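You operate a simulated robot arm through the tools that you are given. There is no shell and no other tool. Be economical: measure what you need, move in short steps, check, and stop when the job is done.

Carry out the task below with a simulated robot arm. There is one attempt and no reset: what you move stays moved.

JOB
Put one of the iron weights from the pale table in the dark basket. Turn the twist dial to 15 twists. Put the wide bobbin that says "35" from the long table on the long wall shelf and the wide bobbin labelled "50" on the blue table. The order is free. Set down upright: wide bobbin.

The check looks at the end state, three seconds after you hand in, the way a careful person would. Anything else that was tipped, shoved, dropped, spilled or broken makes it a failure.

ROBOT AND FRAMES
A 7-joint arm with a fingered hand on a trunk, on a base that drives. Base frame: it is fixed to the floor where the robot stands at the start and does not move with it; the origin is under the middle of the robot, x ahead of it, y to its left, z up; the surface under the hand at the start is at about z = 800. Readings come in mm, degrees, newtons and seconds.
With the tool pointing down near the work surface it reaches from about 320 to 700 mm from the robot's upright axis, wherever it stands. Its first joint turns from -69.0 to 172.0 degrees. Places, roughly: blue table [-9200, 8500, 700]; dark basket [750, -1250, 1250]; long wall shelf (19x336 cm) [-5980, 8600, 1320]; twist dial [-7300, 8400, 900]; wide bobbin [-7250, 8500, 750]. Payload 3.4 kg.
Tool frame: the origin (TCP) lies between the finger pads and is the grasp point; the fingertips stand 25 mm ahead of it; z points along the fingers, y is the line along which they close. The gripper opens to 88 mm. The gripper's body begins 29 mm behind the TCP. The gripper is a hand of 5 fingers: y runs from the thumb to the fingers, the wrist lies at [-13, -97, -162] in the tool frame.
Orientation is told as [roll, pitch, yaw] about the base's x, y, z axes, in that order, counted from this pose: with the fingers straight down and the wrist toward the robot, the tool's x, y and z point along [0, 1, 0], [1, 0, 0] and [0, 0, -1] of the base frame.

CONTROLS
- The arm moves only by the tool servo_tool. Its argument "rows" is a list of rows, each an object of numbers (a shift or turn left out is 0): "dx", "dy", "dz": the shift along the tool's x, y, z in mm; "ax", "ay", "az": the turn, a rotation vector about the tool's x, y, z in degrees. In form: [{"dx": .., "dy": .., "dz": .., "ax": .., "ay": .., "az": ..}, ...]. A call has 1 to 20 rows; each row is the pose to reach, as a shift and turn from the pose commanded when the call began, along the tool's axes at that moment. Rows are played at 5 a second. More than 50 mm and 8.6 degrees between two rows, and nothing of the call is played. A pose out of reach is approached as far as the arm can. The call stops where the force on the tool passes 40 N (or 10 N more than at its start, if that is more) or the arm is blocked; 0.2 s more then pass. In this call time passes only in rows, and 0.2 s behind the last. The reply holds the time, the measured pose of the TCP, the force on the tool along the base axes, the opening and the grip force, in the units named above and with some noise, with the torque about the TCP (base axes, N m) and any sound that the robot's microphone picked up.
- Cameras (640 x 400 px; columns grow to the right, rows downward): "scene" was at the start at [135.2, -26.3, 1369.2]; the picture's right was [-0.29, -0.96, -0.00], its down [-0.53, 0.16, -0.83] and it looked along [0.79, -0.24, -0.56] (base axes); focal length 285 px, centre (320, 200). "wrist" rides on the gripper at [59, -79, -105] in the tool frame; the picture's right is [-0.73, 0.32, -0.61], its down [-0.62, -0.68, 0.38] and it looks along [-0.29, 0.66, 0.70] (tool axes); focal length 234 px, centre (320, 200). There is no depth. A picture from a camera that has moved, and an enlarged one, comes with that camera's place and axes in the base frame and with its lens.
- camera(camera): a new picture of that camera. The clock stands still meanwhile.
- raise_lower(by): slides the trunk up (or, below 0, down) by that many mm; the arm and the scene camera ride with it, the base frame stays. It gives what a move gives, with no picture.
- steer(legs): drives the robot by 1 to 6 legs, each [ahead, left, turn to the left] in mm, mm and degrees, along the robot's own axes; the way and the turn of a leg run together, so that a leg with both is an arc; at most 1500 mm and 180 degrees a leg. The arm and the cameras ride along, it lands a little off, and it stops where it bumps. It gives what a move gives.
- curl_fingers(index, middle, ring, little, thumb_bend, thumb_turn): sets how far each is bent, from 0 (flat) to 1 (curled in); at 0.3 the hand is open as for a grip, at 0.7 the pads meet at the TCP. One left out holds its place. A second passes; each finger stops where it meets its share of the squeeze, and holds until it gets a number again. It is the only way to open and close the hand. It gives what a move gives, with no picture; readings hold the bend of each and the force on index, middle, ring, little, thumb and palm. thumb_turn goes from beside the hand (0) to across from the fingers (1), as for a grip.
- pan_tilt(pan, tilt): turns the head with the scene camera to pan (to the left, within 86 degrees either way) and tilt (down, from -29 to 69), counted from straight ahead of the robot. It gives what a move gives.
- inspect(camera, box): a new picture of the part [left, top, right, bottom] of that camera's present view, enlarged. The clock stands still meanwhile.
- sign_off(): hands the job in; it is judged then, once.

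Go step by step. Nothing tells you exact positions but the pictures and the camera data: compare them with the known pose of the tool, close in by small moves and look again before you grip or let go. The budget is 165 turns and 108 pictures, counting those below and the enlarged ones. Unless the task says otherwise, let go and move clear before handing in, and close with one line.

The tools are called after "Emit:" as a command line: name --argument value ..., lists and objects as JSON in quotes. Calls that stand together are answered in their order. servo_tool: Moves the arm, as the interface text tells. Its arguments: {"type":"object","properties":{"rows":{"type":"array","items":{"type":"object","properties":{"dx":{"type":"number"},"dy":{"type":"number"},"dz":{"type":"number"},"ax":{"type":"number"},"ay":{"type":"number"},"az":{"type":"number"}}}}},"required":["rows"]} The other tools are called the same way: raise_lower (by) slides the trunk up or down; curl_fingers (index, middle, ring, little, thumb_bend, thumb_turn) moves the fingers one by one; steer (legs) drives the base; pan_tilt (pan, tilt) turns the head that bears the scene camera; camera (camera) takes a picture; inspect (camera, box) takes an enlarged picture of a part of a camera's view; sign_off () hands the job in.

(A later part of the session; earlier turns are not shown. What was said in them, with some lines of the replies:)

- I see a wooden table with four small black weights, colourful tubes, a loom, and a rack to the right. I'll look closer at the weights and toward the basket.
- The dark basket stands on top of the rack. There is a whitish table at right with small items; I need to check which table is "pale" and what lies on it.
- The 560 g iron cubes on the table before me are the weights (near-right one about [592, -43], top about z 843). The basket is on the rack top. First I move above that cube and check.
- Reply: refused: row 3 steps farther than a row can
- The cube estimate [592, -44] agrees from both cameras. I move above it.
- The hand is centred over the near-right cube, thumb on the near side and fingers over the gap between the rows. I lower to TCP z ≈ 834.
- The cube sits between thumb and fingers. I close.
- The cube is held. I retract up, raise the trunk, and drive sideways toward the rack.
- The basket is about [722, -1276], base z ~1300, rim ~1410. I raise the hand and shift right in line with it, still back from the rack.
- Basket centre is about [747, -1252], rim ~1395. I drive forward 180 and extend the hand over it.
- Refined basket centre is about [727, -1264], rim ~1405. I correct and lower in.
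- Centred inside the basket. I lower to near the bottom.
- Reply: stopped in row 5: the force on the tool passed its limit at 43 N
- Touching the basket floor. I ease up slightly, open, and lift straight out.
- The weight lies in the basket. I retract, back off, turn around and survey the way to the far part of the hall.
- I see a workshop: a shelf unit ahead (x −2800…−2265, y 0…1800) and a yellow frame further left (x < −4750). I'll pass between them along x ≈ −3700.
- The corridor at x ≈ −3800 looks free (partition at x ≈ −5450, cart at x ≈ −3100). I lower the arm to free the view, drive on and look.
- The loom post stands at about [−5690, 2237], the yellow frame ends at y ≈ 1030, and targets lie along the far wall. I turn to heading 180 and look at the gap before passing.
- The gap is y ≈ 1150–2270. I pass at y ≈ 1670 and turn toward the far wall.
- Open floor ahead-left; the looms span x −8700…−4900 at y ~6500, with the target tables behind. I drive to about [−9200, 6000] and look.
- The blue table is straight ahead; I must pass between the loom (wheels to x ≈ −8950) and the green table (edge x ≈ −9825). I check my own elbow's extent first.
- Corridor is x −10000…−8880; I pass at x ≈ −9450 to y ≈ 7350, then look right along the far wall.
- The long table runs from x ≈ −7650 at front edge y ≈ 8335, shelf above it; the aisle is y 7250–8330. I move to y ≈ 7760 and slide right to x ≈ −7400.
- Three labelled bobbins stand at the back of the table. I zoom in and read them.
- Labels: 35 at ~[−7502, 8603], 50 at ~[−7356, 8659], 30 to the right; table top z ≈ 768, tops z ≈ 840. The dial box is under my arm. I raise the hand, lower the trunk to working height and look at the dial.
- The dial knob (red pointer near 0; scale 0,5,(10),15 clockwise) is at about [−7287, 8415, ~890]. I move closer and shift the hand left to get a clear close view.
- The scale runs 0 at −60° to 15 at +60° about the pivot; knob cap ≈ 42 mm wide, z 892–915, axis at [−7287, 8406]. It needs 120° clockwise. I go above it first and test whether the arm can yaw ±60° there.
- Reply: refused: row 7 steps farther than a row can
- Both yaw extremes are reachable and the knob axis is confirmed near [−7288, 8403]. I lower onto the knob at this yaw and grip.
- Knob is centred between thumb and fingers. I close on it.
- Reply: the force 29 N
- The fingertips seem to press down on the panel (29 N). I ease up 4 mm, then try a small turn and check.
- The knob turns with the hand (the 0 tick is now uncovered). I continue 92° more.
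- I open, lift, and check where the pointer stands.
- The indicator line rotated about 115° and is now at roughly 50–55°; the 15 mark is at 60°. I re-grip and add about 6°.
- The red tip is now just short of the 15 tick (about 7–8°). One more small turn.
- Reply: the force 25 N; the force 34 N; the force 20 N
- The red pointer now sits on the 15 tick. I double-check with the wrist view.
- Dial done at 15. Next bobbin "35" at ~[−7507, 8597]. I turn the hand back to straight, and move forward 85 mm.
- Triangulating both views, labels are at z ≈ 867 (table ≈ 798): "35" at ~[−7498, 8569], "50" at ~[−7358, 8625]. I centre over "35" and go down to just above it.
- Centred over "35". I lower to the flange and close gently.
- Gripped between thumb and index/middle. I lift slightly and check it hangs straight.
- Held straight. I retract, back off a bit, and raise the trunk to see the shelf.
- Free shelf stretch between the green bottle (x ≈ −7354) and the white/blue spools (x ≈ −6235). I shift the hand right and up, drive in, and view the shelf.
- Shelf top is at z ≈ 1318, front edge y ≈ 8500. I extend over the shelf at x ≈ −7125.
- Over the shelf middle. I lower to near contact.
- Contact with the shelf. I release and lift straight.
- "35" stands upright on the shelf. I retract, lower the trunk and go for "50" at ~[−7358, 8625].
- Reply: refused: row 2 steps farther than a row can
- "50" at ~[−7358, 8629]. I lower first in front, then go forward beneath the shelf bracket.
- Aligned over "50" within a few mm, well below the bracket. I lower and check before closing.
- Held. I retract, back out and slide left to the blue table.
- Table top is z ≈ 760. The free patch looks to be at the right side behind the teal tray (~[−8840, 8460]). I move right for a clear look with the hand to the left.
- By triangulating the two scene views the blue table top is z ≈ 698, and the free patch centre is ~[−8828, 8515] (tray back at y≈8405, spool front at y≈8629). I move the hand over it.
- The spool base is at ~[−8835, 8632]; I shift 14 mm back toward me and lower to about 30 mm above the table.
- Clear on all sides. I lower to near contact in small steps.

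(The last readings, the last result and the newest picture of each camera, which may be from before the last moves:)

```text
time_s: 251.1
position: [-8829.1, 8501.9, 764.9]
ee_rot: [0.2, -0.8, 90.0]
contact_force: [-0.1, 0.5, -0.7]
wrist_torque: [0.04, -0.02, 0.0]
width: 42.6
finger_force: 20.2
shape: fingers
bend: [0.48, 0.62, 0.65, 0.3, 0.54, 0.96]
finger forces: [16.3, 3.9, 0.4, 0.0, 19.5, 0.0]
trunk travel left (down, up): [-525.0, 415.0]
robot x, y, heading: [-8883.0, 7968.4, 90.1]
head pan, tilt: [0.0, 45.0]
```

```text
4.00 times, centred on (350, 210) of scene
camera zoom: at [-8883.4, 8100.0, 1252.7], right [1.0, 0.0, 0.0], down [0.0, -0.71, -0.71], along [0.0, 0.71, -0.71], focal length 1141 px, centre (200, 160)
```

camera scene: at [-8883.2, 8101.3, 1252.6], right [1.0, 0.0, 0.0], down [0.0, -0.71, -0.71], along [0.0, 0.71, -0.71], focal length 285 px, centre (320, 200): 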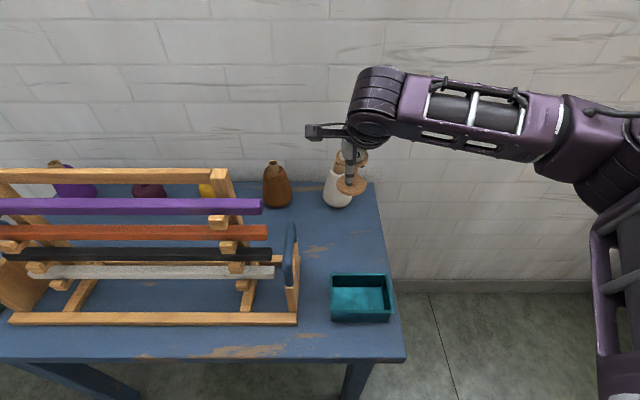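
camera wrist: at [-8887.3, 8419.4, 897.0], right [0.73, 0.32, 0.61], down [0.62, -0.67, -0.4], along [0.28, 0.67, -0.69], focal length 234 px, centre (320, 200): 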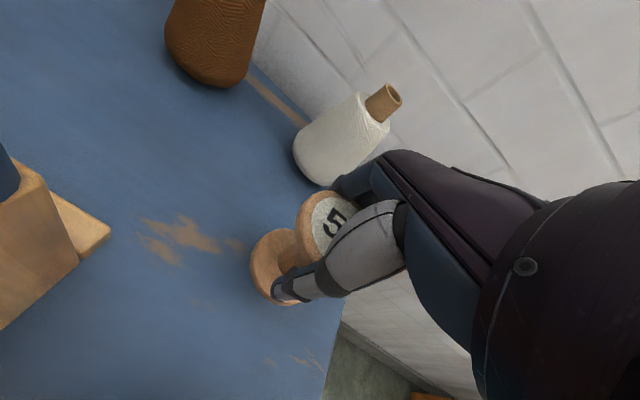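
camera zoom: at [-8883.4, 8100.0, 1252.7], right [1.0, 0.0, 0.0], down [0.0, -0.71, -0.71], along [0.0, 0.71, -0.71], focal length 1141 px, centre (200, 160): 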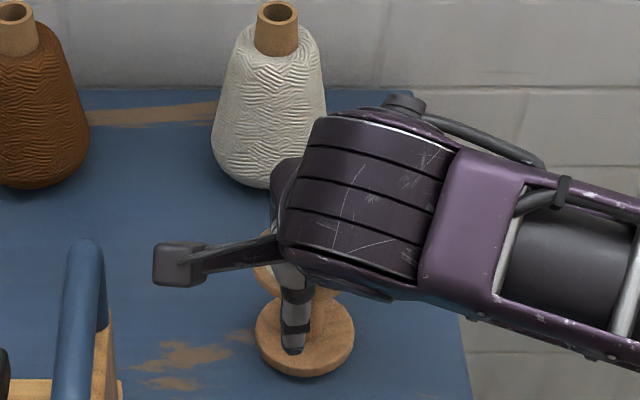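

Emit:
servo_tool --rows '[{"dz": 1.5}, {"dz": 3}]'

Emit:
servo_tool --rows '[{"dz": 1.5}, {"dz": 3}]'

```text
time_s: 251.7
position: [-8829.3, 8503.3, 762.6]
ee_rot: [0.2, -0.9, 90.0]
contact_force: [-0.2, 0.2, -0.4]
wrist_torque: [-0.02, -0.01, 0.01]
width: 42.9
finger_force: 19.6
shape: fingers
bend: [0.48, 0.62, 0.65, 0.3, 0.54, 0.96]
finger forces: [16.3, 3.9, 0.3, 0.0, 19.4, 0.0]
trunk travel left (down, up): [-525.0, 415.0]
robot x, y, heading: [-8883.5, 7969.4, 89.9]
head pan, tilt: [0.0, 45.0]
```

```text
time_s: 252.3
position: [-8830.5, 8502.2, 759.8]
ee_rot: [0.3, -0.9, 90.1]
contact_force: [2.3, -0.2, 3.2]
wrist_torque: [0.03, 0.03, 0.01]
width: 42.8
finger_force: 19.9
shape: fingers
bend: [0.48, 0.62, 0.65, 0.3, 0.54, 0.96]
finger forces: [16.6, 3.7, 0.3, 0.1, 19.8, 0.0]
trunk travel left (down, up): [-525.0, 415.0]
robot x, y, heading: [-8881.6, 7970.5, 89.9]
head pan, tilt: [0.0, 45.0]
```

Contact (3 N). One millimetre more, then release and lift.

Emit:
servo_tool --rows '[{"dz": 1}]'

Emit:
curl_fingers --index 0.3 --middle 0.3 --ring 0.3 --thumb_bend 0.3

Emit:
servo_tool --rows '[{"dz": -20}, {"dz": -45}, {"dz": -85}, {"dz": -130}]'

Emit:
camera --camera "wrist"

```text
time_s: 252.7
position: [-8831.0, 8502.3, 759.7]
ee_rot: [0.3, -0.9, 90.0]
contact_force: [1.5, 0.1, 5.9]
wrist_torque: [0.08, 0.0, -0.05]
width: 42.6
finger_force: 20.9
shape: fingers
bend: [0.48, 0.62, 0.65, 0.3, 0.55, 0.96]
finger forces: [16.6, 3.3, 0.2, 0.0, 20.5, 0.0]
trunk travel left (down, up): [-525.0, 415.0]
robot x, y, heading: [-8885.4, 7966.7, 90.3]
head pan, tilt: [0.0, 45.0]
```

```text
time_s: 253.7
position: [-8829.4, 8502.6, 758.1]
ee_rot: [0.3, -0.7, 90.1]
contact_force: [-0.2, -0.2, 0.2]
wrist_torque: [0.02, 0.02, -0.01]
width: 84.3
finger_force: 0.1
shape: fingers
bend: [0.3, 0.3, 0.3, 0.3, 0.3, 0.97]
finger forces: [0.1, 0.1, 0.0, 0.1, 0.0, 0.0]
trunk travel left (down, up): [-525.0, 415.0]
robot x, y, heading: [-8879.4, 7967.1, 90.1]
head pan, tilt: [0.0, 45.0]
```

```text
time_s: 254.7
position: [-8829.1, 8499.3, 891.1]
ee_rot: [0.2, -0.8, 90.0]
contact_force: [0.0, -0.8, -0.1]
wrist_torque: [-0.02, -0.02, 0.0]
width: 84.5
finger_force: 0.0
shape: fingers
bend: [0.3, 0.3, 0.3, 0.3, 0.3, 0.97]
finger forces: [0.1, 0.0, 0.0, 0.1, 0.1, 0.1]
trunk travel left (down, up): [-525.0, 415.0]
robot x, y, heading: [-8883.6, 7968.0, 90.1]
head pan, tilt: [0.0, 45.0]
```

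```text
19 pictures are left
camera wrist: at [-8887.6, 8418.6, 993.5], right [0.73, 0.32, 0.61], down [0.62, -0.67, -0.4], along [0.29, 0.67, -0.69], focal length 234 px, centre (320, 200)
```

wrist: 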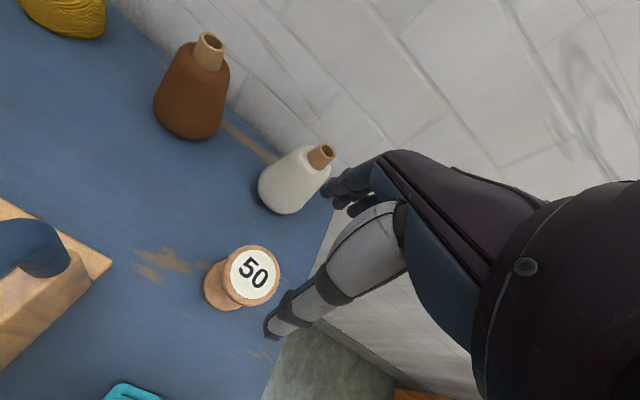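

"50" stands upright on the blue table. I retract and go back for one precise check of the dial from higher up.

Emit:
servo_tool --rows '[{"dz": -40, "dy": -20}, {"dz": -80, "dy": -45}, {"dz": -115, "dy": -80}, {"dz": -140, "dy": -120}, {"dz": -150, "dy": -160}]'

Emit:
steer --legs '[[-170, 0, 0], [0, -1480, 0]]'

Emit:
raise_lower --by 410

Emit:
servo_tool --rows '[{"dx": 45}, {"dx": 90}, {"dx": 135}, {"dx": 180}]'

Emit:
steer --legs '[[100, 0, 0]]'

Emit:
pan_tilt --pan -5 --tilt 60

Emit:
camera --camera "scene"

```text
time_s: 255.9
position: [-8827.4, 8336.4, 1036.5]
ee_rot: [0.2, -0.8, 90.0]
contact_force: [0.0, 0.1, 0.8]
wrist_torque: [0.03, 0.02, 0.0]
width: 84.4
finger_force: 0.0
shape: fingers
bend: [0.3, 0.3, 0.3, 0.3, 0.3, 0.97]
finger forces: [0.1, 0.0, 0.0, 0.0, 0.1, 0.0]
trunk travel left (down, up): [-525.0, 415.0]
robot x, y, heading: [-8882.8, 7967.7, 90.0]
head pan, tilt: [0.0, 45.0]
```

```text
time_s: 264.3
position: [-7362.1, 8181.1, 1036.2]
ee_rot: [0.3, -0.9, 90.9]
contact_force: [-0.5, -0.2, 0.2]
wrist_torque: [0.02, -0.01, 0.0]
width: 84.6
finger_force: 0.2
shape: fingers
bend: [0.3, 0.3, 0.3, 0.3, 0.3, 0.97]
finger forces: [0.0, 0.0, 0.0, 0.0, 0.1, 0.0]
trunk travel left (down, up): [-525.0, 415.0]
robot x, y, heading: [-7412.7, 7811.2, 90.5]
head pan, tilt: [0.0, 45.0]
```

```text
refused: 410 is not a number from -400 to 400
```

```text
time_s: 265.3
position: [-7545.0, 8178.2, 1035.9]
ee_rot: [0.3, -0.8, 90.9]
contact_force: [0.0, 0.1, 0.2]
wrist_torque: [0.02, 0.0, -0.04]
width: 84.5
finger_force: 0.0
shape: fingers
bend: [0.3, 0.3, 0.3, 0.3, 0.3, 0.97]
finger forces: [0.0, 0.1, 0.1, 0.0, 0.0, 0.1]
trunk travel left (down, up): [-525.0, 415.0]
robot x, y, heading: [-7414.1, 7810.3, 90.9]
head pan, tilt: [0.0, 45.0]
```

```text
time_s: 266.4
position: [-7543.8, 8279.7, 1036.9]
ee_rot: [0.3, -0.8, 90.8]
contact_force: [-0.2, 0.1, -0.3]
wrist_torque: [-0.03, 0.0, 0.01]
width: 84.3
finger_force: 0.0
shape: fingers
bend: [0.3, 0.3, 0.3, 0.3, 0.3, 0.97]
finger forces: [0.1, 0.1, 0.0, 0.0, 0.0, 0.0]
trunk travel left (down, up): [-525.0, 415.0]
robot x, y, heading: [-7415.8, 7911.8, 90.7]
head pan, tilt: [0.0, 45.0]
```

```text
time_s: 267.2
position: [-7543.4, 8278.2, 1036.0]
ee_rot: [0.2, -0.8, 90.9]
contact_force: [0.0, -0.1, -0.4]
wrist_torque: [0.0, -0.04, 0.01]
width: 84.8
finger_force: 0.0
shape: fingers
bend: [0.3, 0.3, 0.3, 0.3, 0.3, 0.97]
finger forces: [0.0, 0.0, 0.1, 0.0, 0.0, 0.0]
trunk travel left (down, up): [-525.0, 415.0]
robot x, y, heading: [-7411.6, 7912.7, 90.7]
head pan, tilt: [-5.0, 60.0]
```

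```text
18 pictures are left
camera scene: at [-7409.4, 8027.4, 1233.3], right [1.0, -0.07, 0.0], down [-0.06, -0.86, -0.5], along [0.04, 0.5, -0.87], focal length 285 px, centre (320, 200)
```

scene: 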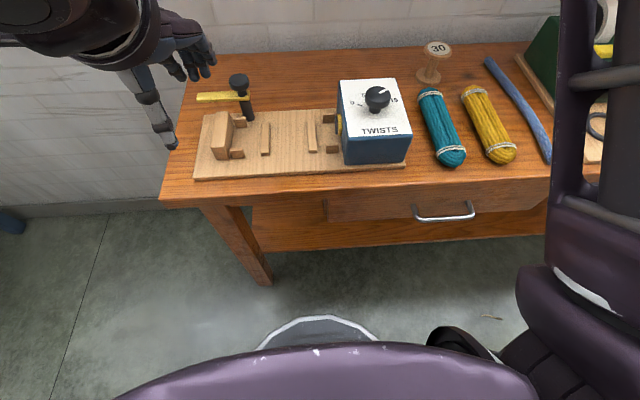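

I shift right so the wrist camera sees the right side of the knob.

Emit:
steer --legs '[[0, -420, 0]]'

Emit:
inspect --camera "wrist" --box '[100, 50, 280, 190]'

```text
time_s: 269.8
position: [-7121.5, 8284.1, 1037.0]
ee_rot: [0.4, -0.7, 90.8]
contact_force: [0.4, 0.0, 0.1]
wrist_torque: [0.02, 0.0, -0.01]
width: 84.6
finger_force: 0.2
shape: fingers
bend: [0.3, 0.3, 0.3, 0.3, 0.3, 0.97]
finger forces: [0.0, 0.0, 0.0, 0.0, 0.0, 0.0]
trunk travel left (down, up): [-525.0, 415.0]
robot x, y, heading: [-6993.3, 7918.4, 90.8]
head pan, tilt: [-5.0, 60.0]
```

```text
2.86 times, centred on (190, 120) of wrist
camera zoom: at [-7179.1, 8201.9, 1140.4], right [0.72, 0.32, 0.61], down [0.63, -0.67, -0.4], along [0.28, 0.67, -0.69], focal length 669 px, centre (691, 429)
```

zoom: 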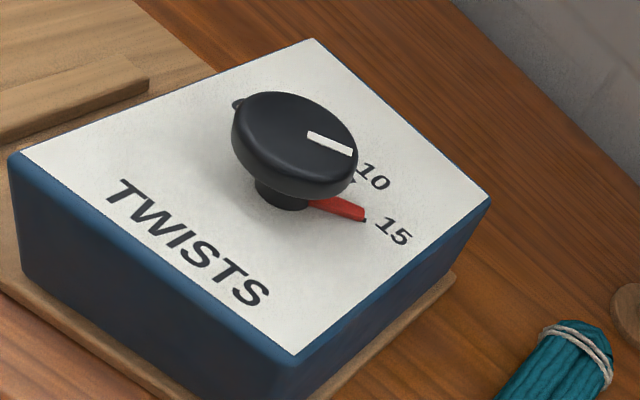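

The red pointer lies right over the 15 tick. One weight is in the basket, "35" is upright on the shelf, "50" is upright on the blue table, and the hand is empty and clear.

Emit:
sign_off

```text
The job is handed in.
```

I finished all four parts and handed the job in; no result of the check has come back yet. One 560 g iron weight is in the dark basket and the twist dial is set to 15. Wide bobbin "35" stands upright on the long wall shelf, and wide bobbin "50" stands upright on the blue table.
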